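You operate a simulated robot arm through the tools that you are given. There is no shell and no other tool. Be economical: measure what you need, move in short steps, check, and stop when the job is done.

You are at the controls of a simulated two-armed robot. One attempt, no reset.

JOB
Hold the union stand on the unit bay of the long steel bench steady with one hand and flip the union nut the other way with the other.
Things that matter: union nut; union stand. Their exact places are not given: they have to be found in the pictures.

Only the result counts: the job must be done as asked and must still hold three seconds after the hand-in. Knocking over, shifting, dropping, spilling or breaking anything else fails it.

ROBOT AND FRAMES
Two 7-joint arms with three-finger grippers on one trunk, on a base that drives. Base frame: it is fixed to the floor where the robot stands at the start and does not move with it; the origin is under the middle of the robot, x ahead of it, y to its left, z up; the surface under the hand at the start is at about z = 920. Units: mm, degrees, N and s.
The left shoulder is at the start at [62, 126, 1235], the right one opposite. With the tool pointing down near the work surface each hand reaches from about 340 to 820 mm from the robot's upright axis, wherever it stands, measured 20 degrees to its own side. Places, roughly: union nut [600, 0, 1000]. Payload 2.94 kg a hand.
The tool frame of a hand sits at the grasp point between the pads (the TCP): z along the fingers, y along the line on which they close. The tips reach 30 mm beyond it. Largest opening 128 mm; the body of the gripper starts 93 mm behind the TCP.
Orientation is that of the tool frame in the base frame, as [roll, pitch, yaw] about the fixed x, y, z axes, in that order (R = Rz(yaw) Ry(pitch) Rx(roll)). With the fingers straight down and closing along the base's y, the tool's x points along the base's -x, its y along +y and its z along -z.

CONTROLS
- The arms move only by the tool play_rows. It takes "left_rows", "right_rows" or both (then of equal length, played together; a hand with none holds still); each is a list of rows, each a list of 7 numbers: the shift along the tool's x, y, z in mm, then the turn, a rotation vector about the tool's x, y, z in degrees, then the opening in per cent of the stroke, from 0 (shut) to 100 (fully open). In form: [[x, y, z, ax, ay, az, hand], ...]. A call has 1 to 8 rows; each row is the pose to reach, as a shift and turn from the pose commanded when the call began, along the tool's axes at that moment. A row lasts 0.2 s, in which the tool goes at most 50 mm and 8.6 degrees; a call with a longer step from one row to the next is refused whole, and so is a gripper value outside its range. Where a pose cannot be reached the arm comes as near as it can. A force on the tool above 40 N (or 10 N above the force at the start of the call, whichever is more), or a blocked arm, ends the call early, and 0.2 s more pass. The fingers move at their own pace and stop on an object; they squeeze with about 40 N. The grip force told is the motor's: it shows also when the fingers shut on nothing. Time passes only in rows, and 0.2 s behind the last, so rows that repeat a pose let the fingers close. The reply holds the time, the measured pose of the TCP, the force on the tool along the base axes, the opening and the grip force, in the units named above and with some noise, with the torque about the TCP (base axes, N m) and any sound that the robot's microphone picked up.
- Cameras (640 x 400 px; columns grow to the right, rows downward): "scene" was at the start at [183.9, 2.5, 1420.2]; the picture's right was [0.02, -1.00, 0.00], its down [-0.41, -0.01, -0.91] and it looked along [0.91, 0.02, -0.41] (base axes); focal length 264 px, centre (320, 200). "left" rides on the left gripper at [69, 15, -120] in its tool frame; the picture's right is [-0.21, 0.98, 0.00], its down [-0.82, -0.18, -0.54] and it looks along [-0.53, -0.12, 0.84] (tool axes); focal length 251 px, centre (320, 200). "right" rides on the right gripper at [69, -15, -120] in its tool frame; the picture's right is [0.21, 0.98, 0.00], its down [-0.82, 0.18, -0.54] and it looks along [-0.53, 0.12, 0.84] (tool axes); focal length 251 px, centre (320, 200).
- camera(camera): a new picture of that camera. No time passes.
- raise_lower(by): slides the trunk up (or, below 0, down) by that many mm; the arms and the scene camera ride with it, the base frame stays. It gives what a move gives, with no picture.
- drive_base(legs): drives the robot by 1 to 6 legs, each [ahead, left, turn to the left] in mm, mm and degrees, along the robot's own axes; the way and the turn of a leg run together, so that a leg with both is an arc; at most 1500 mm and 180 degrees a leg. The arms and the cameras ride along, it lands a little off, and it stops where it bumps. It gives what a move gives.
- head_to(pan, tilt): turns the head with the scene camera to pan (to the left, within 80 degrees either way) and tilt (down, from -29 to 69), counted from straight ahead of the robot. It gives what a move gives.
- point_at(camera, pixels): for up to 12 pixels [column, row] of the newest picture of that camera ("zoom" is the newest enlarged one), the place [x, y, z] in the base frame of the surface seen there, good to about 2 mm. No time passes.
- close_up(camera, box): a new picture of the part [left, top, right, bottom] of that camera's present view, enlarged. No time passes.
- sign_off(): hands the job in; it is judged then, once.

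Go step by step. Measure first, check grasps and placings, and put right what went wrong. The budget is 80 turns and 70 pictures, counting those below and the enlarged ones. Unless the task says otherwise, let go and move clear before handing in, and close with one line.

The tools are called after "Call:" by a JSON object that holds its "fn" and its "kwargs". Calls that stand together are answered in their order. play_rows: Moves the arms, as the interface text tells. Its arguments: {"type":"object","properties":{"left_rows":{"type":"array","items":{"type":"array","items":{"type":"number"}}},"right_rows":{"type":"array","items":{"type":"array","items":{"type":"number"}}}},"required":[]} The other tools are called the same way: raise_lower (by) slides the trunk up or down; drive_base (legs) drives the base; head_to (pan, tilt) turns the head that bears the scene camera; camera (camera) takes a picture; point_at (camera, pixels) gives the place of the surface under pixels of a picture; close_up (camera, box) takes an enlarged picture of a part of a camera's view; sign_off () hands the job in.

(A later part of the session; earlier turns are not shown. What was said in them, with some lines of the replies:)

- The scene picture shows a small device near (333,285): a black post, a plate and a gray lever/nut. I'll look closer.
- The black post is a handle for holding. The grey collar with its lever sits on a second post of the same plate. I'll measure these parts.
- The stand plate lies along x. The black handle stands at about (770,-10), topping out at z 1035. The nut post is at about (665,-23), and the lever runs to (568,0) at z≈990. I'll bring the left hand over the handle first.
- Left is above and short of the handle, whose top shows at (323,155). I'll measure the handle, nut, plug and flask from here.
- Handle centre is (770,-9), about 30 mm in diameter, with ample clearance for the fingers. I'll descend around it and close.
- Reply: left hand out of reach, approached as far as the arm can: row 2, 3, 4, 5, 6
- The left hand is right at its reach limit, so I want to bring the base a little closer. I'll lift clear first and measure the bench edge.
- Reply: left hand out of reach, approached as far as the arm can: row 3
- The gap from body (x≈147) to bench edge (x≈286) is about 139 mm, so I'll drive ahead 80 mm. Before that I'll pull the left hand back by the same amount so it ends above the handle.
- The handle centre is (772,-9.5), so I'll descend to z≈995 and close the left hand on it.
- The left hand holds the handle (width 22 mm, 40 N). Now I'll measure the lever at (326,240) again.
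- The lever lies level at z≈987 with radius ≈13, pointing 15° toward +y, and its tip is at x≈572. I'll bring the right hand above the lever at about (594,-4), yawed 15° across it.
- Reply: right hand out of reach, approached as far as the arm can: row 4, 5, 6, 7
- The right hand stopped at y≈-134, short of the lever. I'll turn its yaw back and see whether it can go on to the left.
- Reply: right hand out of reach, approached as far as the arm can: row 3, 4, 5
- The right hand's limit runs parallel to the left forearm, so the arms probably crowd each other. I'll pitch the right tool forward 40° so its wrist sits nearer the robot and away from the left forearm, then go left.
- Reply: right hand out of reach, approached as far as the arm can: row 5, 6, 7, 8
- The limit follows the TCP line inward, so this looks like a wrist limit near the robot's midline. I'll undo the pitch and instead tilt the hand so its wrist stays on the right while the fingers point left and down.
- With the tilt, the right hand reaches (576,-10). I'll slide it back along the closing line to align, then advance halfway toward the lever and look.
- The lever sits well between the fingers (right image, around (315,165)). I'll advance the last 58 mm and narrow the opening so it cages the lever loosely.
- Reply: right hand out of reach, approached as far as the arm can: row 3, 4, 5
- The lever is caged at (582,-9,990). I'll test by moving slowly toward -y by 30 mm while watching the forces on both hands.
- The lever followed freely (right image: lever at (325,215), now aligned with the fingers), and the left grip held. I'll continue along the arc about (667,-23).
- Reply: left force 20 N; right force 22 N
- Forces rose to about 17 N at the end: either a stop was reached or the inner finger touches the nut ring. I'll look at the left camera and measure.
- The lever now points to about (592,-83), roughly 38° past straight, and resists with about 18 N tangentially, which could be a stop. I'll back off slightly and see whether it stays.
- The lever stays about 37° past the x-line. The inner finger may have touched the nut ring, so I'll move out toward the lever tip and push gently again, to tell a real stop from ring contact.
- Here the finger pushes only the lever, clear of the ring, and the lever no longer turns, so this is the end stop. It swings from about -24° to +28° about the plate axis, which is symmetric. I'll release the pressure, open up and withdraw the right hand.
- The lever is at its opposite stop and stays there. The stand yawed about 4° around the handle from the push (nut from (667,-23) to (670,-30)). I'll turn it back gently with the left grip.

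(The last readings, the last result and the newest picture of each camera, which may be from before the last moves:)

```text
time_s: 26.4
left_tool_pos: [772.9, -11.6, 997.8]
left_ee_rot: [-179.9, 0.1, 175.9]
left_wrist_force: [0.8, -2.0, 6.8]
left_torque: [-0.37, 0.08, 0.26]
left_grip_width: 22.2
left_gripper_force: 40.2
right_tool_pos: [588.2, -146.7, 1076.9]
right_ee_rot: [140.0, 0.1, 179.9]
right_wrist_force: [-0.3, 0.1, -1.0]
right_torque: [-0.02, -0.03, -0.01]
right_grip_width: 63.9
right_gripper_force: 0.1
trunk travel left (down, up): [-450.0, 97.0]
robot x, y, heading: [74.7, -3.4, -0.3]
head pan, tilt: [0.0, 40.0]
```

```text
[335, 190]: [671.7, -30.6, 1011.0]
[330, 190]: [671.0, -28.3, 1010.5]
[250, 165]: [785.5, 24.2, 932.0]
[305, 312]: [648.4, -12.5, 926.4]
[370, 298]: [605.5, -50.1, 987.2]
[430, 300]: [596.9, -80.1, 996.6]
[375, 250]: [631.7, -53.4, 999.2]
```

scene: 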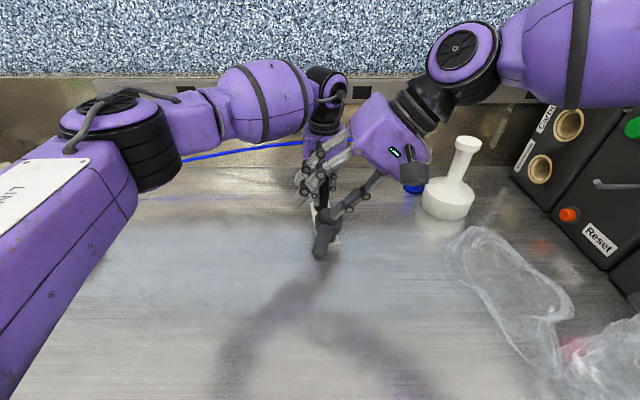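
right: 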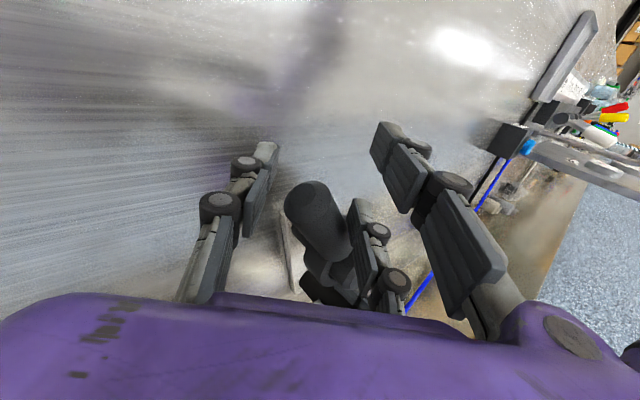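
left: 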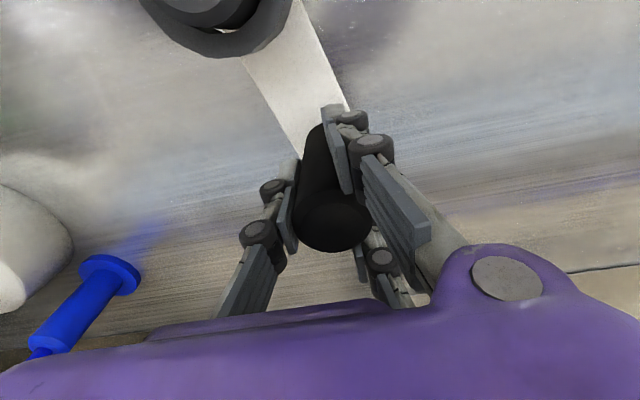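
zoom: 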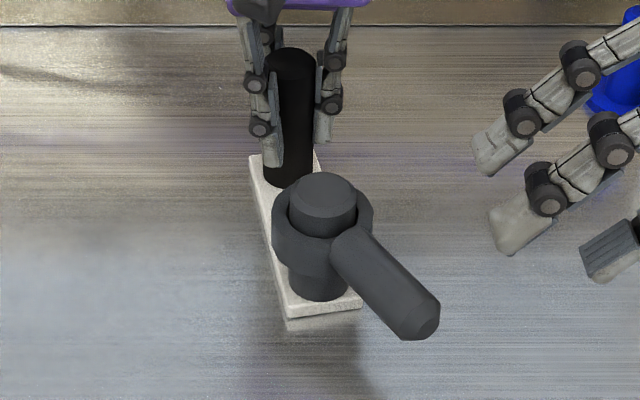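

The stand is back to its original alignment, with the nut at zoom (323,200) matching where it started. I'll now open the left hand and lift both hands clear.

Call:
{"fn": "play_rows", "kwargs": {"left_rows": [[0, 0, 0, 0, 0, 0, 30], [0, 0, 0, 0, 0, 0, 60], [0, 0, 0, 0, 0, 0, 60], [0, 0, -30, 0, 0, 0, 60], [0, 0, -70, 0, 0, 0, 60], [0, 0, -110, 0, 0, 0, 60], [0, 0, -150, 0, 0, 0, 60]], "right_rows": [[0, 0, 0, 0, 0, 0, 50], [0, 0, 0, 0, 0, 0, 50], [0, 0, -10, 0, 0, 0, 50], [0, 0, -20, 0, 0, 0, 50], [0, 0, -40, 0, 0, 0, 50], [0, 0, -50, 0, 0, 0, 50], [0, 0, -60, 0, 0, 0, 50]]}}

Call:
{"fn": "camera", "kwargs": {"camera": "scene"}}

Call:
{"fn": "close_up", "kwargs": {"camera": "scene", "box": [270, 160, 390, 270]}}

```text
time_s: 28.0
left_tool_pos: [771.2, -11.1, 1144.8]
left_ee_rot: [180.0, 0.0, 176.0]
left_wrist_force: [-0.4, 0.8, -3.0]
left_torque: [-0.05, -0.25, -0.02]
left_grip_width: 76.4
left_gripper_force: 0.0
right_tool_pos: [588.7, -188.9, 1121.9]
right_ee_rot: [139.9, 0.1, 180.0]
right_wrist_force: [-0.4, -0.9, 0.1]
right_torque: [0.02, 0.01, -0.04]
right_grip_width: 64.1
right_gripper_force: 0.1
trunk travel left (down, up): [-450.0, 97.0]
robot x, y, heading: [71.9, 0.3, 0.3]
head pan, tilt: [0.0, 40.0]
```

```text
33 pictures are left
```

scene: 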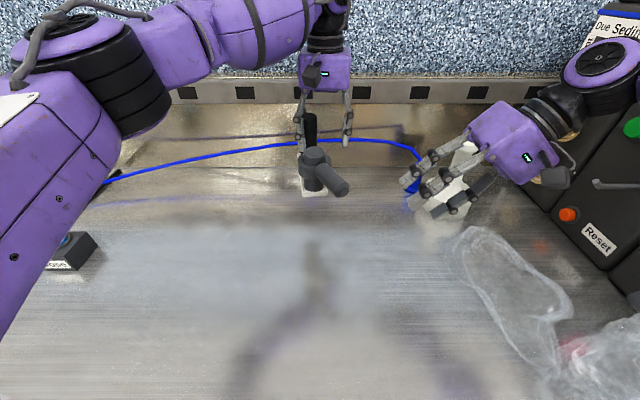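

```text
3.64 times, centred on (330, 215) of scene
```

zoom: 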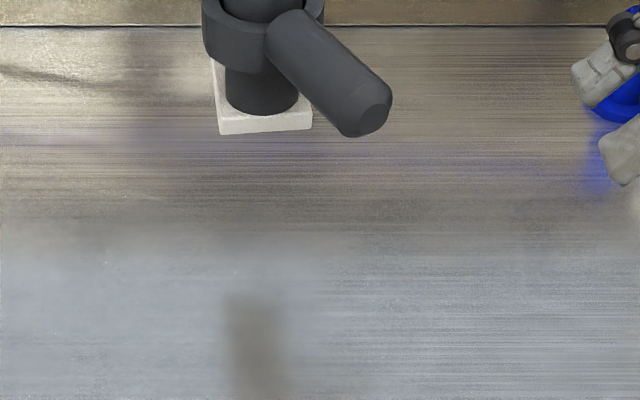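

The picture shows the stand lifted off the bench, hanging at (315,170) with its shadow at (315,270). It was carried up with the left hand, so I'll look closely before moving.

Call:
{"fn": "camera", "kwargs": {"camera": "left"}}

Call:
{"fn": "close_up", "kwargs": {"camera": "scene", "box": [260, 40, 400, 210]}}

Call:
{"fn": "point_at", "kwargs": {"camera": "scene", "pixels": [[314, 154], [310, 120], [314, 192], [345, 188]]}}

```text
31 pictures are left
```

left: 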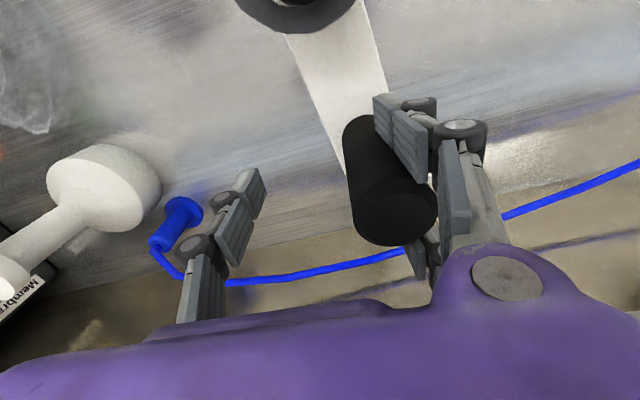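

```text
2.35 times, centred on (330, 125) of scene
```

zoom: 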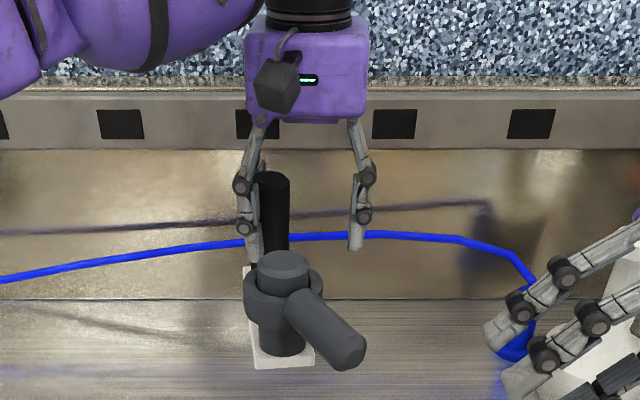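

```text
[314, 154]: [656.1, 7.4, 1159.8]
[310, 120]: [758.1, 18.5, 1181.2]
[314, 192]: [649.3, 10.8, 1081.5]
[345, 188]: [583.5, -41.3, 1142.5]
```

The handle is stuck to the +y finger of the left hand and was carried along (shifted 27 mm toward +y, lifted 147 mm, still upright). I'll close the hand again to secure it, then lower it to the same spot.

Call:
{"fn": "play_rows", "kwargs": {"left_rows": [[0, 0, 0, 0, 0, 0, 50], [0, 0, 0, 0, 0, 0, 40], [0, 0, 0, 0, 0, 0, 30], [0, 0, 0, 0, 0, 0, 22], [0, 0, 0, 0, 0, 0, 15], [0, 0, 0, 0, 0, 0, 10], [0, 0, 0, 0, 0, 0, 10]]}}

Call:
{"fn": "close_up", "kwargs": {"camera": "scene", "box": [260, 40, 400, 210]}}

Call:
{"fn": "camera", "kwargs": {"camera": "left"}}

```text
time_s: 29.6
left_tool_pos: [771.6, -9.6, 1145.5]
left_ee_rot: [-179.8, 0.1, 176.1]
left_wrist_force: [0.4, 0.0, 0.1]
left_torque: [-0.01, -0.2, 0.01]
left_grip_width: 21.8
left_gripper_force: 39.8
right_tool_pos: [590.6, -187.8, 1120.7]
right_ee_rot: [140.1, 0.0, 179.9]
right_wrist_force: [-0.1, 0.0, -0.2]
right_torque: [-0.01, -0.02, 0.02]
right_grip_width: 64.1
right_gripper_force: 0.2
trunk travel left (down, up): [-450.0, 97.0]
robot x, y, heading: [77.0, 0.5, -0.2]
head pan, tilt: [0.0, 40.0]
```

```text
2.35 times, centred on (330, 125) of scene
```

zoom: 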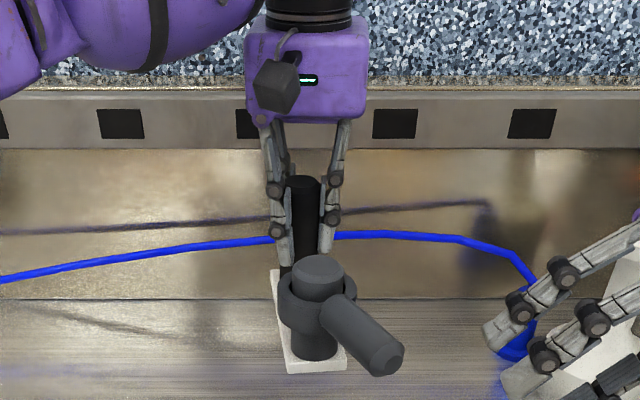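

```text
28 pictures are left
```

left: 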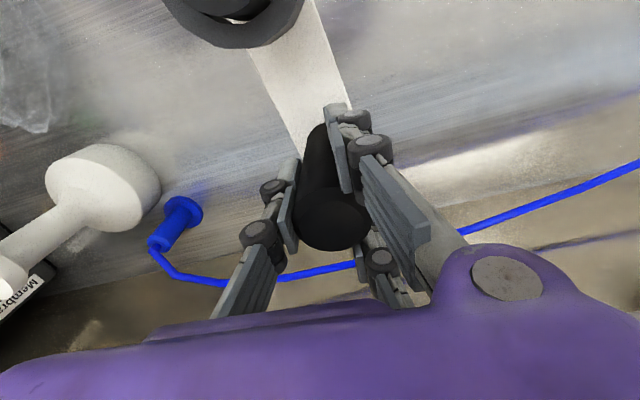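

It is gripped firmly again (21.8 mm, 40 N). I'll lower it 150 mm, slowly at the end.

Call:
{"fn": "play_rows", "kwargs": {"left_rows": [[0, 0, 35, 0, 0, 0, 10], [0, 0, 70, 0, 0, 0, 10], [0, 0, 105, 0, 0, 0, 10], [0, 0, 130, 0, 0, 0, 10], [0, 0, 141, 0, 0, 0, 10], [0, 0, 145, 0, 0, 0, 10], [0, 0, 148, 0, 0, 0, 10], [0, 0, 150, 0, 0, 0, 10]]}}

Call:
{"fn": "close_up", "kwargs": {"camera": "scene", "box": [270, 160, 390, 270]}}

Call:
{"fn": "camera", "kwargs": {"camera": "left"}}

```text
time_s: 31.4
left_tool_pos: [771.8, -8.6, 998.6]
left_ee_rot: [-179.8, 0.1, 176.0]
left_wrist_force: [0.2, 1.1, 9.8]
left_torque: [-0.34, 1.32, -0.1]
left_grip_width: 21.6
left_gripper_force: 39.7
right_tool_pos: [587.7, -188.1, 1121.7]
right_ee_rot: [140.0, 0.1, 179.9]
right_wrist_force: [-0.3, 0.3, -0.6]
right_torque: [0.01, -0.01, -0.01]
right_grip_width: 63.9
right_gripper_force: 0.0
trunk travel left (down, up): [-450.0, 97.0]
robot x, y, heading: [74.0, -0.3, -0.3]
head pan, tilt: [0.0, 40.0]
```

```text
3.64 times, centred on (330, 215) of scene
```

zoom: 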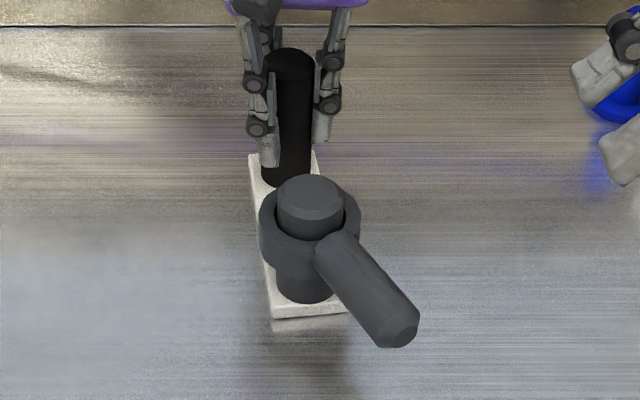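

```text
26 pictures are left
```

left: 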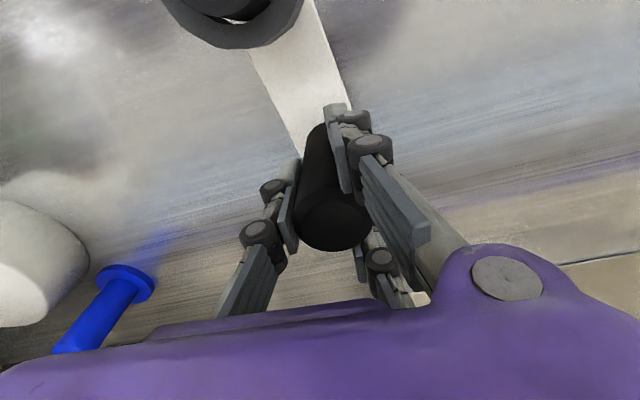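

The stand is back on the bench (upward force 9.8 N) with the nut still flipped. It sits about 3° over-rotated (nut at zoom (310,197) against px 330 originally), so I'll correct that. Then I'll bring the right hand above the nut post to press the stand down while the left lets go, since the handle wedges in the left fingers.

Call:
{"fn": "play_rows", "kwargs": {"left_rows": [[0, 0, -1, 0, 0, -1, 10], [0, 0, -1, 0, 0, -2, 10], [0, 0, -1, 0, 0, -3, 10], [0, 0, -1, 0, 0, -3, 10]], "right_rows": [[-20, 0, 0, 0, 0, 0, 20], [-40, 0, 0, 0, 0, 0, 0], [-60, 0, 0, 0, 0, 0, 0], [-80, 0, 0, 0, 0, 0, 0]]}}

Call:
{"fn": "close_up", "kwargs": {"camera": "scene", "box": [270, 160, 390, 270]}}

Call:
{"fn": "camera", "kwargs": {"camera": "right"}}

```text
time_s: 32.4
left_tool_pos: [771.4, -10.6, 997.8]
left_ee_rot: [-179.9, 0.2, 179.0]
left_wrist_force: [1.7, 2.2, 10.6]
left_torque: [-0.12, 0.27, -0.08]
left_grip_width: 21.5
left_gripper_force: 39.7
right_tool_pos: [669.0, -186.5, 1121.7]
right_ee_rot: [140.1, 0.1, 179.9]
right_wrist_force: [0.2, -0.1, 0.0]
right_torque: [-0.02, -0.01, -0.03]
right_grip_width: 0.1
right_gripper_force: 3.2
trunk travel left (down, up): [-450.0, 97.0]
robot x, y, heading: [77.5, 1.6, 0.3]
head pan, tilt: [0.0, 40.0]
```

```text
3.64 times, centred on (330, 215) of scene
```

zoom: 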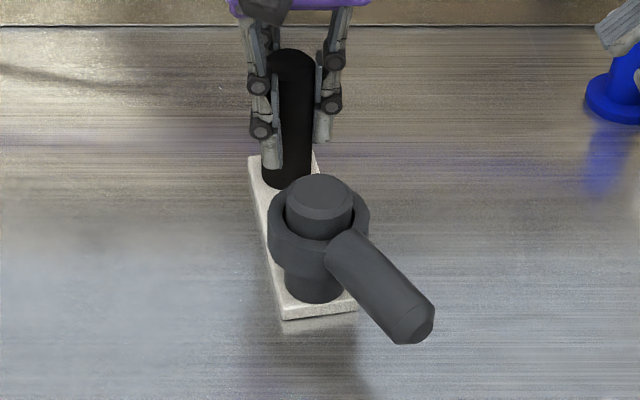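

```text
24 pictures are left
```

right: 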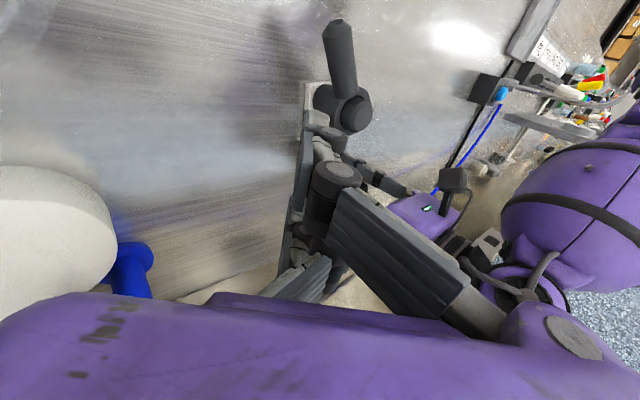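

The stand is aligned again (nut at zoom (320,200)). Next I'll hover the closed right fingers just above the nut post top at (668,-25,1012).

Call:
{"fn": "play_rows", "kwargs": {"right_rows": [[0, 15, 30, 0, 0, 0, 0], [0, 30, 60, 0, 0, 0, 0], [0, 46, 92, 0, 0, 0, 0], [0, 60, 120, 0, 0, 0, 0], [0, 69, 139, 0, 0, 0, 0], [0, 69, 139, 0, 0, 0, 0]]}}

Call:
{"fn": "close_up", "kwargs": {"camera": "scene", "box": [270, 120, 430, 270]}}

Call:
{"fn": "camera", "kwargs": {"camera": "right"}}

```text
time_s: 33.8
left_tool_pos: [772.1, -10.3, 997.9]
left_ee_rot: [-179.9, 0.1, 178.9]
left_wrist_force: [2.9, 2.1, 13.8]
left_torque: [-0.29, 0.0, 0.01]
left_grip_width: 21.4
left_gripper_force: 39.3
right_tool_pos: [666.5, -54.9, 1065.3]
right_ee_rot: [139.9, 0.1, 179.9]
right_wrist_force: [0.0, 0.1, 0.1]
right_torque: [0.05, 0.01, 0.01]
right_grip_width: 0.1
right_gripper_force: 3.5
right hand out of reach, approached as far as the arm can: row 5, 6
trunk travel left (down, up): [-450.0, 97.0]
robot x, y, heading: [74.4, -0.7, 0.1]
head pan, tilt: [0.0, 40.0]
```

```text
2.67 times, centred on (350, 195) of scene
```

zoom: 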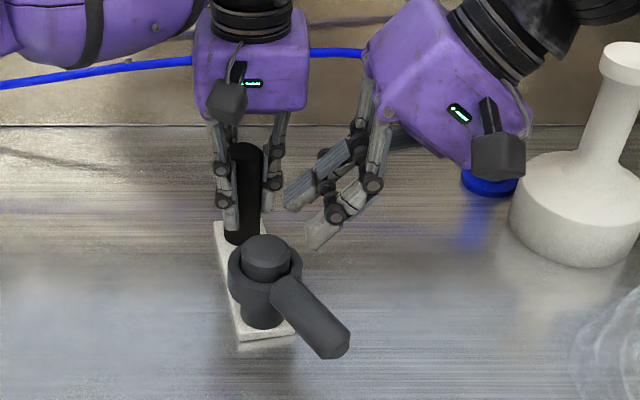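

```text
22 pictures are left
```

right: 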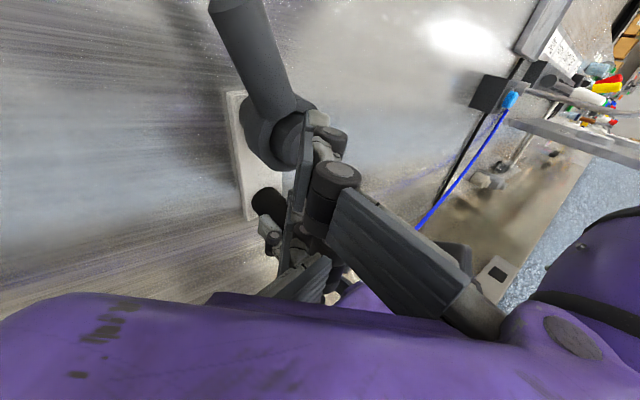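

The right tips are at about (667,-36,1042), just above the nut post. I'll press down slowly until there's a moderate force.

Call:
{"fn": "play_rows", "kwargs": {"right_rows": [[0, -9, 11, 0, 0, 0, 0], [0, -14, 17, 0, 0, 0, 0], [0, -17, 20, 0, 0, 0, 0], [0, -18, 22, 0, 0, 0, 0]]}}

Call:
{"fn": "close_up", "kwargs": {"camera": "scene", "box": [270, 120, 430, 270]}}

```text
time_s: 34.8
left_tool_pos: [773.1, -11.2, 998.2]
left_ee_rot: [-179.9, 0.1, 179.1]
left_wrist_force: [3.7, 1.4, 17.0]
left_torque: [-0.3, -0.09, 0.14]
left_grip_width: 21.3
left_gripper_force: 39.9
right_tool_pos: [661.7, -58.0, 1038.3]
right_ee_rot: [140.0, 0.2, 179.9]
right_wrist_force: [-0.5, 0.0, 0.6]
right_torque: [0.01, 0.0, 0.01]
right_grip_width: 0.0
right_gripper_force: 2.7
right hand out of reach, approached as far as the arm can: row 2, 3, 4
trunk travel left (down, up): [-450.0, 97.0]
robot x, y, heading: [76.8, 3.3, 0.0]
head pan, tilt: [0.0, 40.0]
```

```text
2.67 times, centred on (350, 195) of scene
```

zoom: 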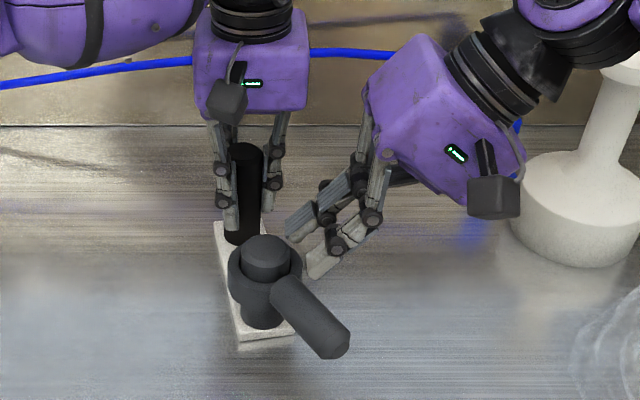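

The right hand can't get over the post (limit y≈-55). The handle is wedged only into the +y fingers, so I have another way. I'll open while shifting the hand toward -y so the stand isn't dragged, then push down so the fingers slip along the handle and the wedge unlocks. The right hand retracts at the same time.

Call:
{"fn": "play_rows", "kwargs": {"left_rows": [[0, -4, 0, 0, 0, 0, 23], [0, -9, 0, 0, 0, 0, 31], [0, -14, 0, 0, 0, 0, 39], [0, -19, 0, 0, 0, 0, 47], [0, -24.5, 0, 0, 0, 0, 55], [0, -24.5, 0, 0, 0, 0, 55]], "right_rows": [[0, 0, -20, 0, 0, 0, 0], [0, 0, -50, 0, 0, 0, 0], [0, 0, -80, 0, 0, 0, 0], [0, 0, -100, 0, 0, 0, 0], [0, 0, -100, 0, 0, 0, 0], [0, 0, -100, 0, 0, 0, 0]]}}

Call:
{"fn": "close_up", "kwargs": {"camera": "scene", "box": [270, 120, 430, 270]}}

Call:
{"fn": "camera", "kwargs": {"camera": "left"}}

```text
time_s: 36.2
left_tool_pos: [770.4, -33.1, 995.4]
left_ee_rot: [-180.0, -0.1, 179.0]
left_wrist_force: [0.0, -0.3, -1.2]
left_torque: [-0.04, 0.01, -0.08]
left_grip_width: 71.0
left_gripper_force: 0.1
right_tool_pos: [661.0, -121.9, 1113.6]
right_ee_rot: [140.1, -0.1, 179.9]
right_wrist_force: [0.0, 0.3, 0.5]
right_torque: [0.0, 0.02, -0.01]
right_grip_width: 0.1
right_gripper_force: 3.0
trunk travel left (down, up): [-450.0, 97.0]
robot x, y, heading: [78.6, 4.9, -0.4]
head pan, tilt: [0.0, 40.0]
```

```text
2.67 times, centred on (350, 195) of scene
```

zoom: 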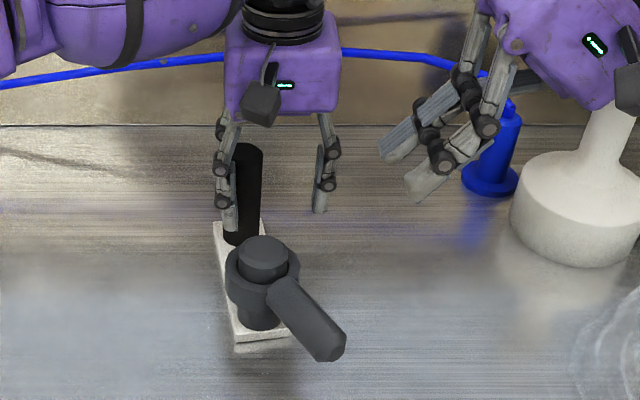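

```text
19 pictures are left
```

left: 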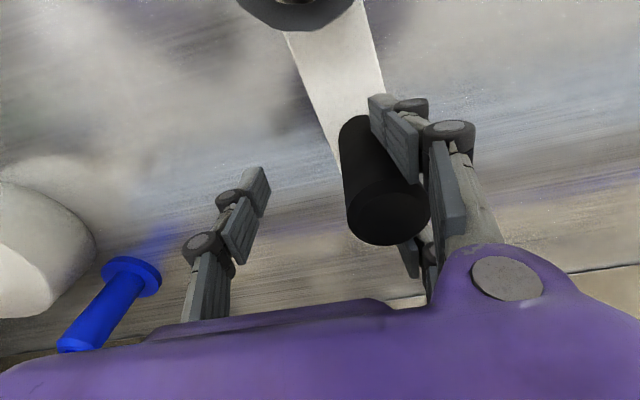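

The stand stayed put. Now I'll push down slowly to make the finger slip along the handle.

Call:
{"fn": "play_rows", "kwargs": {"left_rows": [[0, 0, 2, 0, 0, 0, 55], [0, 0, 4, 0, 0, 0, 55], [0, 0, 6, 0, 0, 0, 55], [0, 0, 8, 0, 0, 0, 55], [0, 0, 10, 0, 0, 0, 55]]}}

```text
time_s: 37.4
left_tool_pos: [770.9, -34.7, 993.3]
left_ee_rot: [-179.9, 0.5, 178.9]
left_wrist_force: [2.4, -0.4, 37.1]
left_torque: [2.02, 0.28, -0.15]
left_grip_width: 78.4
left_gripper_force: 5.8
right_tool_pos: [657.9, -122.0, 1116.4]
right_ee_rot: [140.0, 0.2, 179.8]
right_wrist_force: [0.4, 0.8, 0.1]
right_torque: [0.0, -0.04, 0.0]
right_grip_width: 0.1
right_gripper_force: 2.5
trunk travel left (down, up): [-450.0, 97.0]
robot x, y, heading: [76.3, -1.2, -0.4]
head pan, tilt: [0.0, 40.0]
```

The finger took 37 N without slipping, so it's stuck hard. I'll relieve the load and open fully to 100 %, again compensating so the stand isn't dragged.

Call:
{"fn": "play_rows", "kwargs": {"left_rows": [[0, 0, -6, 0, 0, 0, 55], [0, 0, -10, 0, 0, 0, 55], [0, -6, -10, 0, 0, 0, 65], [0, -13, -10, 0, 0, 0, 75], [0, -19, -10, 0, 0, 0, 85], [0, -26, -10, 0, 0, 0, 95], [0, -29, -10, 0, 0, 0, 100], [0, -29, -10, 0, 0, 0, 100]], "right_rows": [[0, -15, -13, 0, 0, 0, 0], [0, -30, -26, 0, 0, 0, 0], [0, -45, -38, 0, 0, 0, 0], [20, -45, -38, 0, 0, 0, 0], [40, -45, -38, 0, 0, 0, 0], [60, -45, -38, 0, 0, 0, 0], [80, -45, -38, 0, 0, 0, 0], [80, -45, -38, 0, 0, 0, 0]]}}

Call:
{"fn": "close_up", "kwargs": {"camera": "scene", "box": [250, 100, 410, 270]}}

Call:
{"fn": "camera", "kwargs": {"camera": "left"}}

```text
time_s: 39.2
left_tool_pos: [772.0, -64.5, 996.2]
left_ee_rot: [-180.0, -0.1, 179.0]
left_wrist_force: [0.2, 0.3, -4.0]
left_torque: [-0.14, -0.21, -0.01]
left_grip_width: 125.7
left_gripper_force: 0.3
right_tool_pos: [584.1, -178.8, 1114.4]
right_ee_rot: [140.0, 0.0, 179.9]
right_wrist_force: [0.2, 0.2, -0.6]
right_torque: [-0.02, 0.01, -0.02]
right_grip_width: 0.0
right_gripper_force: 2.8
trunk travel left (down, up): [-450.0, 97.0]
robot x, y, heading: [77.8, -2.7, 0.2]
head pan, tilt: [0.0, 40.0]
```

```text
2.35 times, centred on (330, 185) of scene
```

zoom: 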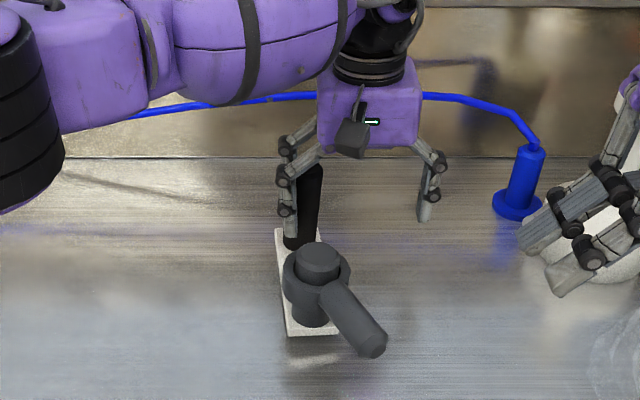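

```text
17 pictures are left
```

left: 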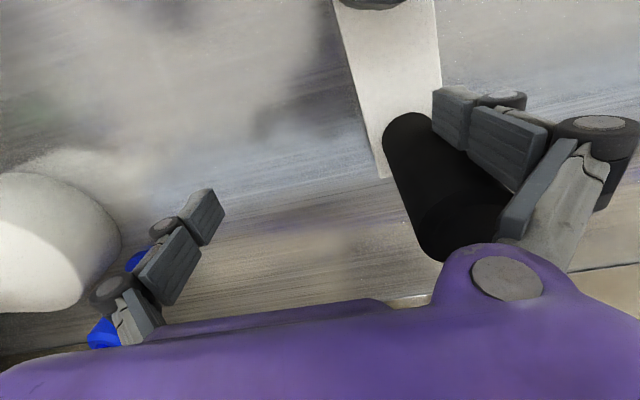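

Still possibly attached (force z -4 N), and the handle looks a bit tilted. I'll measure the plate and handle.

Call:
{"fn": "point_at", "kwargs": {"camera": "zoom", "pixels": [[278, 235], [288, 328], [335, 326], [318, 255], [308, 172], [312, 200], [322, 238], [305, 235]]}}

Call:
{"fn": "close_up", "kwargs": {"camera": "scene", "box": [290, 150, 360, 220]}}

```text
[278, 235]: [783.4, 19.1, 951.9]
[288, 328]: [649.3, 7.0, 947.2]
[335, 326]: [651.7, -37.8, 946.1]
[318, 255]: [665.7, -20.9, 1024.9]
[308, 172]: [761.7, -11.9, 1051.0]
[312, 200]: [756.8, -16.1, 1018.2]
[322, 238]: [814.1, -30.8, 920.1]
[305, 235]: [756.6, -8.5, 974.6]
```

```text
5.71 times, centred on (325, 185) of scene
```

zoom: 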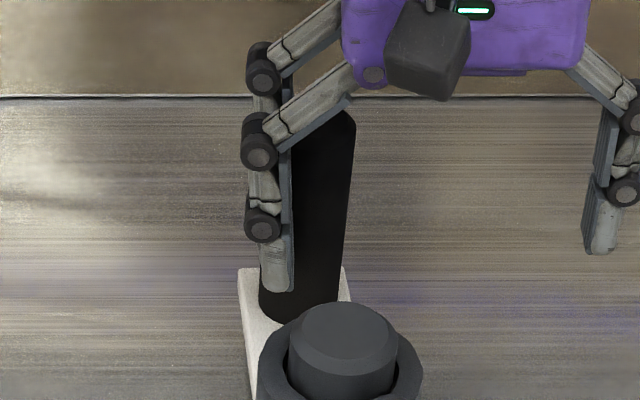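

The opening linkage raised the finger, and the stand is lifted about 16 mm, still on the +y finger pair. I'll set it back down by reversing the opening with compensation and bring the right hand back around the lever. The right hand will hold the stand against turning while I twist the left hand loose.

Call:
{"fn": "play_rows", "kwargs": {"left_rows": [[0, 3, 0, 0, 0, 0, 95], [0, 10, 0, 0, 0, 0, 85], [0, 16, 0, 0, 0, 0, 75], [0, 23, 0, 0, 0, 0, 65], [0, 29, 0, 0, 0, 0, 55], [0, 29, 0, 0, 0, 0, 55]], "right_rows": [[0, 0, 0, 0, 0, 0, 20], [0, 0, 0, 0, 0, 0, 50], [-2, 0, 10, 0, 0, 0, 50], [-4, 0, 20, 0, 0, 0, 50], [-4, 0, 35, 0, 0, 0, 50], [-4, 0, 49, 0, 0, 0, 50]]}}

Call:
{"fn": "close_up", "kwargs": {"camera": "scene", "box": [250, 120, 410, 270]}}

Call:
{"fn": "point_at", "kwargs": {"camera": "zoom", "pixels": [[320, 200], [283, 220]]}}

```text
time_s: 40.6
left_tool_pos: [771.9, -36.4, 997.4]
left_ee_rot: [-179.9, 0.0, 179.0]
left_wrist_force: [-0.9, 0.8, -1.7]
left_torque: [-0.09, 0.08, 0.01]
left_grip_width: 70.1
left_gripper_force: 0.1
right_tool_pos: [586.9, -147.8, 1075.3]
right_ee_rot: [140.0, 0.0, 179.9]
right_wrist_force: [-0.9, -0.2, -0.1]
right_torque: [-0.02, 0.04, 0.01]
right_grip_width: 64.1
right_gripper_force: 0.1
trunk travel left (down, up): [-450.0, 97.0]
robot x, y, heading: [75.6, 0.5, -0.2]
head pan, tilt: [0.0, 40.0]
```

```text
2.67 times, centred on (330, 195) of scene
```

zoom: 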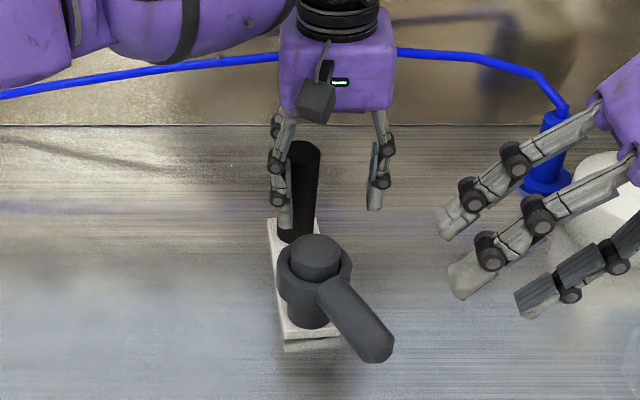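

```text
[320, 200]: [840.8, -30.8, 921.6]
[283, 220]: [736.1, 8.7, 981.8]
```

The stand is back near the bench. I'll seat it with 2 mm more and advance the right hand around the lever.

Call:
{"fn": "play_rows", "kwargs": {"left_rows": [[0, 0, 1, 0, 0, 0, 55], [0, 0, 2, 0, 0, 0, 55], [0, 0, 2, 0, 0, 0, 55], [0, 0, 2, 0, 0, 0, 55]], "right_rows": [[0, 0, 40, 0, 0, 0, 50], [0, 0, 75, 0, 0, 0, 50], [0, 0, 100, 0, 0, 0, 50], [0, 0, 108, 0, 0, 0, 40]]}}

Call:
{"fn": "camera", "kwargs": {"camera": "right"}}

```text
time_s: 41.6
left_tool_pos: [770.4, -34.4, 997.5]
left_ee_rot: [-179.9, 0.4, 179.0]
left_wrist_force: [8.1, 2.8, -2.8]
left_torque: [-0.16, -0.96, -0.29]
left_grip_width: 72.4
left_gripper_force: 1.0
right_tool_pos: [586.9, -78.7, 999.7]
right_ee_rot: [139.8, 0.4, 179.9]
right_wrist_force: [-7.5, -7.1, 26.2]
right_torque: [1.12, -0.96, -0.14]
right_grip_width: 61.9
right_gripper_force: 7.6
trunk travel left (down, up): [-450.0, 97.0]
robot x, y, heading: [74.8, 1.4, -0.1]
head pan, tilt: [0.0, 40.0]
```

```text
14 pictures are left
```

right: 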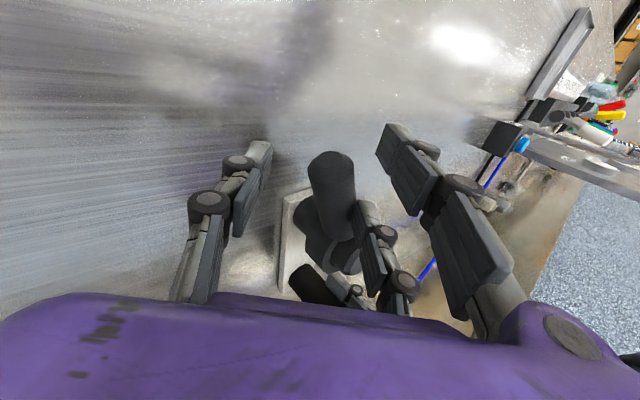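

The upper right finger lands on the lever (26 N up). I'll measure where the lever is relative to the hand.

Call:
{"fn": "point_at", "kwargs": {"camera": "right", "pixels": [[332, 165], [333, 200], [335, 230], [345, 265], [370, 225], [315, 180]]}}

```text
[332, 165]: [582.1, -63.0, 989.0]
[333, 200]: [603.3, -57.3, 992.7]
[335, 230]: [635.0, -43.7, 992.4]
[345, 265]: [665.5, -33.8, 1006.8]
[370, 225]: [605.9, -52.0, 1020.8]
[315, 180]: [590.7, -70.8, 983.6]
```

The lever is off-centre in the hand and slanted about 24°. I'll back off, open a bit wider, shift toward the lever and go in again before pulling it to its stop.

Call:
{"fn": "play_rows", "kwargs": {"right_rows": [[4, 0, -20, 0, 0, 0, 58], [8, 8, -20, 0, 0, 0, 58], [8, 12, -10, 0, 0, 0, 58], [8, 12, 0, 0, 0, 0, 58], [8, 12, 8, 0, 0, 0, 58]]}}

Call:
{"fn": "camera", "kwargs": {"camera": "right"}}

Call:
{"fn": "point_at", "kwargs": {"camera": "right", "pixels": [[332, 165], [333, 200], [335, 230], [345, 265], [370, 225], [315, 180]]}}

```text
time_s: 42.8
left_tool_pos: [772.8, -35.1, 994.7]
left_ee_rot: [-179.9, 0.0, 179.0]
left_wrist_force: [-0.6, 0.8, -0.8]
left_torque: [-0.03, -0.03, 0.04]
left_grip_width: 70.5
left_gripper_force: 0.0
right_tool_pos: [579.1, -64.7, 995.9]
right_ee_rot: [139.9, 0.0, 179.9]
right_wrist_force: [0.3, 0.7, 0.4]
right_torque: [0.0, -0.01, -0.01]
right_grip_width: 74.4
right_gripper_force: 0.0
trunk travel left (down, up): [-450.0, 97.0]
robot x, y, heading: [76.1, -1.7, -0.2]
head pan, tilt: [0.0, 40.0]
```

```text
13 pictures are left
```

right: 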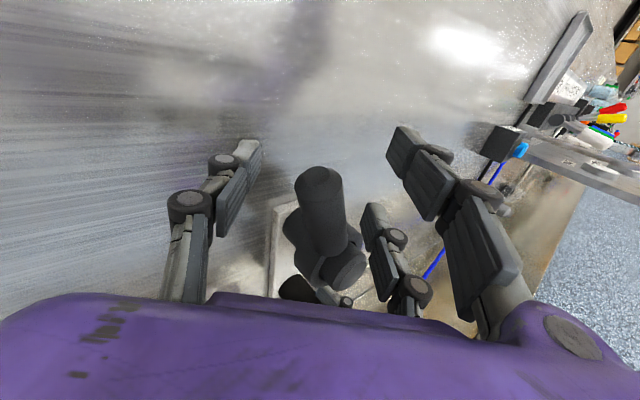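

```text
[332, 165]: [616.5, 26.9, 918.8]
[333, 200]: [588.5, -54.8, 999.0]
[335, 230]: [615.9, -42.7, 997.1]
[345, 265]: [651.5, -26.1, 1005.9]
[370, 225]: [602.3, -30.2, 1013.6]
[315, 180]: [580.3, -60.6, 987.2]
```

The lever is inside the cage again without contact force. I'll close the cage slightly and pull the lever to its stop with light force.

Call:
{"fn": "play_rows", "kwargs": {"right_rows": [[-4, -5, 0, 0, 0, 0, 44], [-8, -10, -4, 0, 0, 0, 40], [-8, -15, -7, 0, 0, 0, 40], [-8, -19, -9, 0, 0, 0, 40], [-8, -22, -11, 0, 0, 0, 40]]}}

Call:
{"fn": "close_up", "kwargs": {"camera": "scene", "box": [270, 120, 390, 270]}}

```text
time_s: 44.0
left_tool_pos: [770.9, -35.1, 994.4]
left_ee_rot: [-179.9, 0.0, 178.8]
left_wrist_force: [-0.2, -0.5, 0.5]
left_torque: [-0.01, -0.01, -0.02]
left_grip_width: 70.5
left_gripper_force: 0.0
right_tool_pos: [586.2, -90.3, 990.3]
right_ee_rot: [139.9, -0.1, -180.0]
right_wrist_force: [-0.1, 2.1, 0.5]
right_torque: [0.03, -0.06, 0.05]
right_grip_width: 52.5
right_gripper_force: 0.3
trunk travel left (down, up): [-450.0, 97.0]
robot x, y, heading: [76.9, -2.2, -0.3]
head pan, tilt: [0.0, 40.0]
```

```text
2.67 times, centred on (330, 195) of scene
```

zoom: 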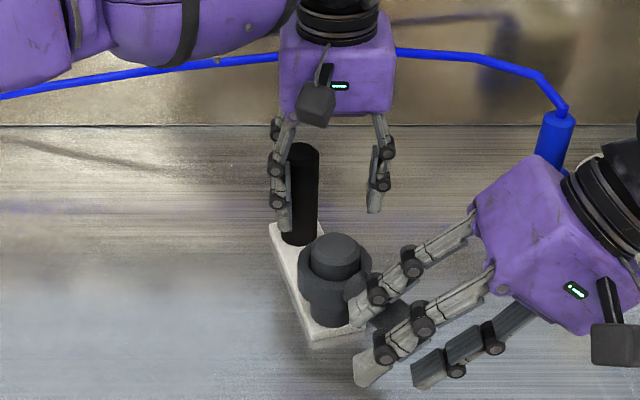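

The stand now turned freely relative to the left hand (left force ≈0, nut moved to zoom (336,245)), so the wedge seems released. I'll ease the right hand off the lever and move the left finger away toward +y as a test.

Call:
{"fn": "play_rows", "kwargs": {"right_rows": [[0, 6, 5, 0, 0, 0, 44], [0, 9, 7, 0, 0, 0, 50], [0, 9, 7, 0, 0, 0, 50], [0, 9, 7, 0, 0, 0, 50]], "left_rows": [[0, 0, 0, 0, 0, 0, 55], [0, 0, 0, 0, 0, 0, 55], [0, 5, 0, 0, 0, 0, 55], [0, 10, 0, 0, 0, 0, 55]]}}

Call:
{"fn": "close_up", "kwargs": {"camera": "scene", "box": [270, 120, 390, 270]}}

```text
time_s: 45.0
left_tool_pos: [773.2, -25.4, 995.1]
left_ee_rot: [-180.0, 0.0, 178.9]
left_wrist_force: [0.0, 0.0, 0.2]
left_torque: [-0.01, -0.01, -0.01]
left_grip_width: 70.5
left_gripper_force: 0.1
right_tool_pos: [589.1, -78.0, 989.6]
right_ee_rot: [140.1, 0.0, 180.0]
right_wrist_force: [0.1, -1.0, 0.0]
right_torque: [-0.02, 0.03, -0.02]
right_grip_width: 63.9
right_gripper_force: 0.1
trunk travel left (down, up): [-450.0, 97.0]
robot x, y, heading: [76.9, -0.2, 0.0]
head pan, tilt: [0.0, 40.0]
```

```text
2.67 times, centred on (330, 195) of scene
```

zoom: 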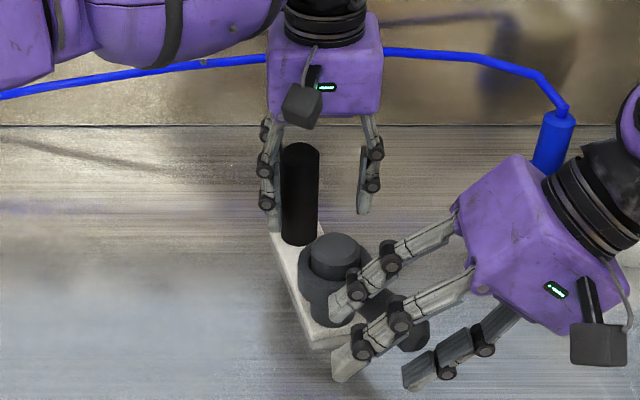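

The left finger is free: the stand stayed when the finger moved away. The stand is now yawed about 7° (nut at px 336 against 330). I'll withdraw the right hand, then recentre the left and take only a light grip to turn it back.

Call:
{"fn": "play_rows", "kwargs": {"right_rows": [[0, 0, -40, 0, 0, 0, 50], [0, 0, -80, 0, 0, 0, 50], [0, 0, -120, 0, 0, 0, 50], [0, 0, -140, 0, 0, 0, 50], [0, 0, -140, 0, 0, 0, 50]], "left_rows": [[0, 5, 0, 0, 0, 0, 55], [0, 10, 0, 0, 0, 0, 55], [0, 14, 0, 0, 0, 0, 50], [0, 14, 0, 0, 0, 0, 38], [0, 14, 0, 0, 0, 0, 30]]}}

Call:
{"fn": "camera", "kwargs": {"camera": "left"}}

Call:
{"fn": "close_up", "kwargs": {"camera": "scene", "box": [270, 160, 390, 270]}}

Call:
{"fn": "point_at", "kwargs": {"camera": "zoom", "pixels": [[340, 195], [290, 65], [400, 270], [430, 300]]}}

```text
time_s: 46.2
left_tool_pos: [772.1, -10.9, 994.5]
left_ee_rot: [-179.9, 0.0, 179.0]
left_wrist_force: [-1.1, 0.3, 0.3]
left_torque: [0.0, 0.0, 0.02]
left_grip_width: 38.4
left_gripper_force: 0.1
right_tool_pos: [587.6, -168.0, 1098.6]
right_ee_rot: [140.0, -0.1, 179.9]
right_wrist_force: [-0.2, -1.0, -0.6]
right_torque: [-0.02, -0.02, 0.03]
right_grip_width: 64.0
right_gripper_force: 0.0
trunk travel left (down, up): [-450.0, 97.0]
robot x, y, heading: [77.5, -0.7, -0.2]
head pan, tilt: [0.0, 40.0]
```

```text
10 pictures are left
```

left: 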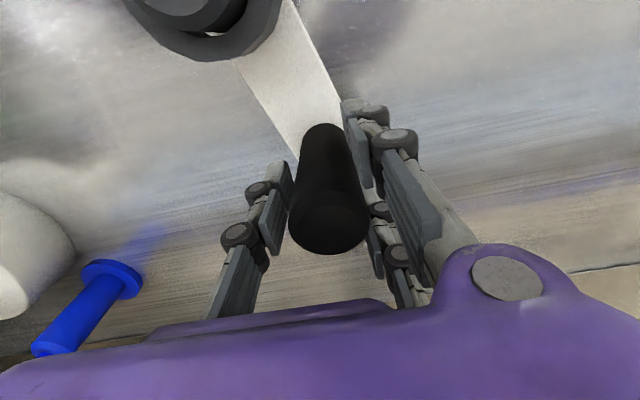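

```text
3.64 times, centred on (330, 215) of scene
```

zoom: 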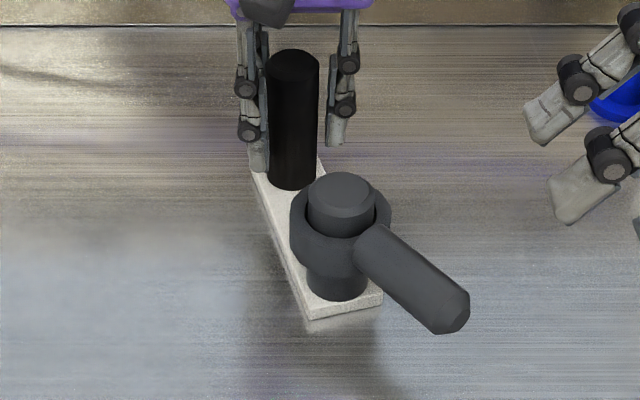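

```text
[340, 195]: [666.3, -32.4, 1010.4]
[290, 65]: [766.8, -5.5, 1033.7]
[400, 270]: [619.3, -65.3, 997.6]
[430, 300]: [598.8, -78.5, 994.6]
```

Both left fingers are clear of the handle and the lever is at its flipped stop. The nut is only about 10 mm off, so I'll close lightly, turn 5.5°, and open right away.

Call:
{"fn": "play_rows", "kwargs": {"left_rows": [[0, 0, 0, 0, 0, 0, 24], [0, 0, 0, 0, 0, 0, 20], [0, 0, 0, 0, 0, 2, 20], [0, 0, 0, 0, 0, 4, 20], [0, 0, 0, 0, 0, 5.5, 20], [0, 0, 0, 0, 0, 5.5, 20]]}}

Call:
{"fn": "play_rows", "kwargs": {"left_rows": [[0, 0, 0, 0, 0, 0, 26], [0, 0, 0, 0, 0, 0, 34], [0, 0, 0, 0, 0, 0, 45], [0, 0, 0, 0, 0, 0, 50]]}}

Call:
{"fn": "close_up", "kwargs": {"camera": "scene", "box": [270, 160, 390, 270]}}

Call:
{"fn": "point_at", "kwargs": {"camera": "zoom", "pixels": [[322, 195], [290, 65], [400, 290], [300, 315]]}}

```text
time_s: 47.6
left_tool_pos: [771.6, -11.3, 995.9]
left_ee_rot: [-179.9, -0.1, 173.4]
left_wrist_force: [0.2, -0.4, 0.7]
left_torque: [-0.01, 0.04, 0.01]
left_grip_width: 25.9
left_gripper_force: 0.2
right_tool_pos: [587.9, -168.3, 1098.2]
right_ee_rot: [140.0, -0.1, 179.8]
right_wrist_force: [0.2, -0.4, 0.9]
right_torque: [0.01, 0.02, 0.0]
right_grip_width: 63.9
right_gripper_force: 0.1
trunk travel left (down, up): [-450.0, 97.0]
robot x, y, heading: [74.3, -0.4, -0.1]
head pan, tilt: [0.0, 40.0]
```

```text
time_s: 48.6
left_tool_pos: [771.4, -10.9, 994.7]
left_ee_rot: [-180.0, 0.0, 173.6]
left_wrist_force: [-0.2, 0.6, 0.2]
left_torque: [0.01, -0.03, 0.0]
left_grip_width: 63.9
left_gripper_force: 0.1
right_tool_pos: [587.3, -167.5, 1098.1]
right_ee_rot: [140.0, 0.1, 179.9]
right_wrist_force: [0.2, 1.1, 0.8]
right_torque: [0.03, 0.02, 0.01]
right_grip_width: 63.9
right_gripper_force: 0.1
trunk travel left (down, up): [-450.0, 97.0]
robot x, y, heading: [77.0, -1.2, -0.2]
head pan, tilt: [0.0, 40.0]
```

```text
3.64 times, centred on (330, 215) of scene
```

zoom: 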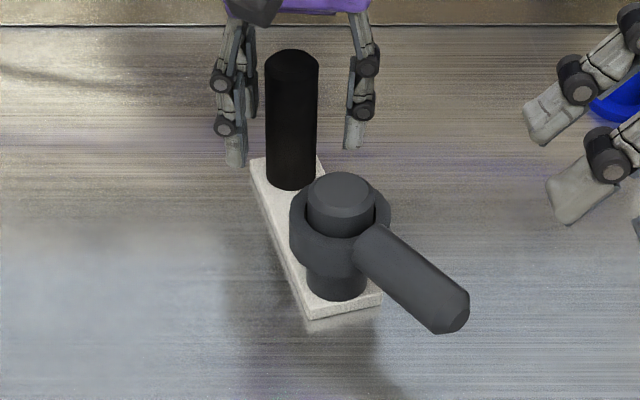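

```text
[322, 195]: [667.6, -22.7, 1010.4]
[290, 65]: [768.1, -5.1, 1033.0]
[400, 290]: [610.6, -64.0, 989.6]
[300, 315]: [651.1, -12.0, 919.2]
```

At 26 mm the fingers didn't touch, so nothing moved and the fingers come off clean. I'll try once more with a slightly tighter light grip.

Call:
{"fn": "play_rows", "kwargs": {"left_rows": [[0, 0, 0, 0, 0, -3, 40], [0, 0, 0, 0, 0, -5.5, 25], [0, 0, 0, 0, 0, -5.5, 17], [0, 0, 0, 0, 0, -3.5, 17], [0, 0, 0, 0, 0, -1.5, 17], [0, 0, 0, 0, 0, 0, 17], [0, 0, 0, 0, 0, 0, 17]]}}

Call:
{"fn": "play_rows", "kwargs": {"left_rows": [[0, 0, 0, 0, 0, 0, 22], [0, 0, 0, 0, 0, 0, 30], [0, 0, 0, 0, 0, 0, 40], [0, 0, 0, 0, 0, 0, 50]]}}

Call:
{"fn": "close_up", "kwargs": {"camera": "scene", "box": [270, 160, 390, 270]}}

```text
time_s: 50.2
left_tool_pos: [773.4, -10.8, 994.5]
left_ee_rot: [-180.0, 0.0, 173.4]
left_wrist_force: [0.4, 0.2, -0.3]
left_torque: [0.05, -0.06, 0.05]
left_grip_width: 22.6
left_gripper_force: 0.4
right_tool_pos: [587.8, -167.7, 1098.5]
right_ee_rot: [140.0, 0.0, 179.9]
right_wrist_force: [0.1, -0.1, 0.9]
right_torque: [0.0, 0.03, 0.01]
right_grip_width: 64.0
right_gripper_force: 0.0
trunk travel left (down, up): [-450.0, 97.0]
robot x, y, heading: [77.6, 2.0, -0.3]
head pan, tilt: [0.0, 40.0]
```

```text
time_s: 51.2
left_tool_pos: [770.9, -9.7, 995.9]
left_ee_rot: [-179.8, 0.0, 173.5]
left_wrist_force: [-0.2, 0.0, -0.2]
left_torque: [0.02, 0.0, 0.01]
left_grip_width: 64.0
left_gripper_force: 0.1
right_tool_pos: [588.5, -168.4, 1099.1]
right_ee_rot: [140.0, 0.0, 179.9]
right_wrist_force: [0.1, -0.1, 0.6]
right_torque: [0.0, -0.01, 0.0]
right_grip_width: 64.2
right_gripper_force: 0.1
trunk travel left (down, up): [-450.0, 97.0]
robot x, y, heading: [77.0, 5.7, -0.2]
head pan, tilt: [0.0, 40.0]
```

```text
3.64 times, centred on (330, 215) of scene
```

zoom: 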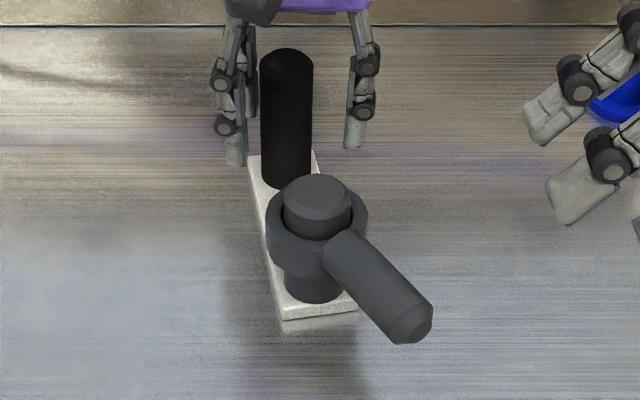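

The stand is realigned (nut at zoom (318,200)) and both fingers stand clear of the handle, with the lever still flipped. I'll lift the left hand straight up and move the right further away.

Call:
{"fn": "play_rows", "kwargs": {"left_rows": [[0, 0, -10, 0, 0, 0, 55], [0, 0, -40, 0, 0, 0, 55], [0, 0, -80, 0, 0, 0, 55], [0, 0, -120, 0, 0, 0, 55], [0, 0, -160, 0, 0, 0, 55]], "right_rows": [[0, 0, -10, 0, 0, 0, 50], [10, 0, -20, 0, 0, 0, 50], [20, 0, -30, 0, 0, 0, 50], [30, 0, -40, 0, 0, 0, 50], [40, 0, -50, 0, 0, 0, 50]]}}

Call:
{"fn": "camera", "kwargs": {"camera": "scene"}}

Call:
{"fn": "point_at", "kwargs": {"camera": "scene", "pixels": [[329, 212], [322, 178], [350, 242], [338, 228], [317, 247], [446, 200]]}}

```text
time_s: 52.4
left_tool_pos: [772.3, -12.8, 1159.6]
left_ee_rot: [-179.9, 0.2, 173.4]
left_wrist_force: [-0.7, -0.7, -0.7]
left_torque: [-0.03, -0.06, -0.01]
left_grip_width: 70.4
left_gripper_force: 0.1
right_tool_pos: [545.3, -199.9, 1136.8]
right_ee_rot: [139.8, 0.1, -180.0]
right_wrist_force: [-0.5, -0.6, -0.1]
right_torque: [0.0, -0.03, -0.03]
right_grip_width: 64.2
right_gripper_force: 0.2
trunk travel left (down, up): [-450.0, 97.0]
robot x, y, heading: [76.3, 0.9, 0.0]
head pan, tilt: [0.0, 40.0]
```

```text
6 pictures are left
```

scene: 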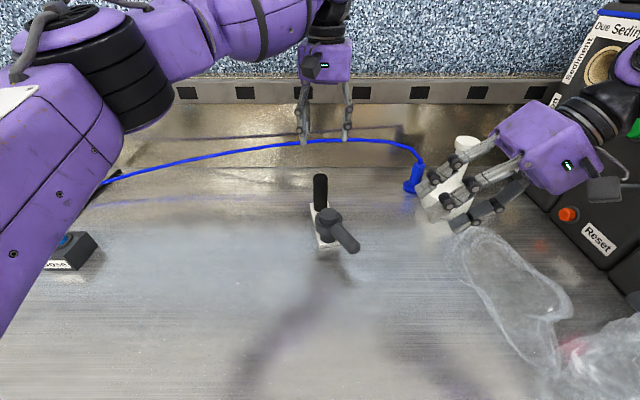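

```text
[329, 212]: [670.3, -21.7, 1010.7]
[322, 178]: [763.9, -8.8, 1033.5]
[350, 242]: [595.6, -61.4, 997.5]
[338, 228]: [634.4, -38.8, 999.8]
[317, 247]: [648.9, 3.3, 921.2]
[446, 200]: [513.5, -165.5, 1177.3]
```

The stand is upright on the bench at its original place, with the nut at (670,-22). The lever points to the other side at about +23° from the plate axis (it was about -24°), and both hands are clear with nothing else disturbed. I'm handing in.

Call:
{"fn": "sign_off", "kwargs": {}}

```text
The job is handed in.
```

The union nut is flipped to its opposite stop and both hands are clear, but the stand was not held steady throughout. It stuck to the left fingers on release and was briefly lifted about 150 mm, then about 16 mm. I set it back in place within a few millimetres.
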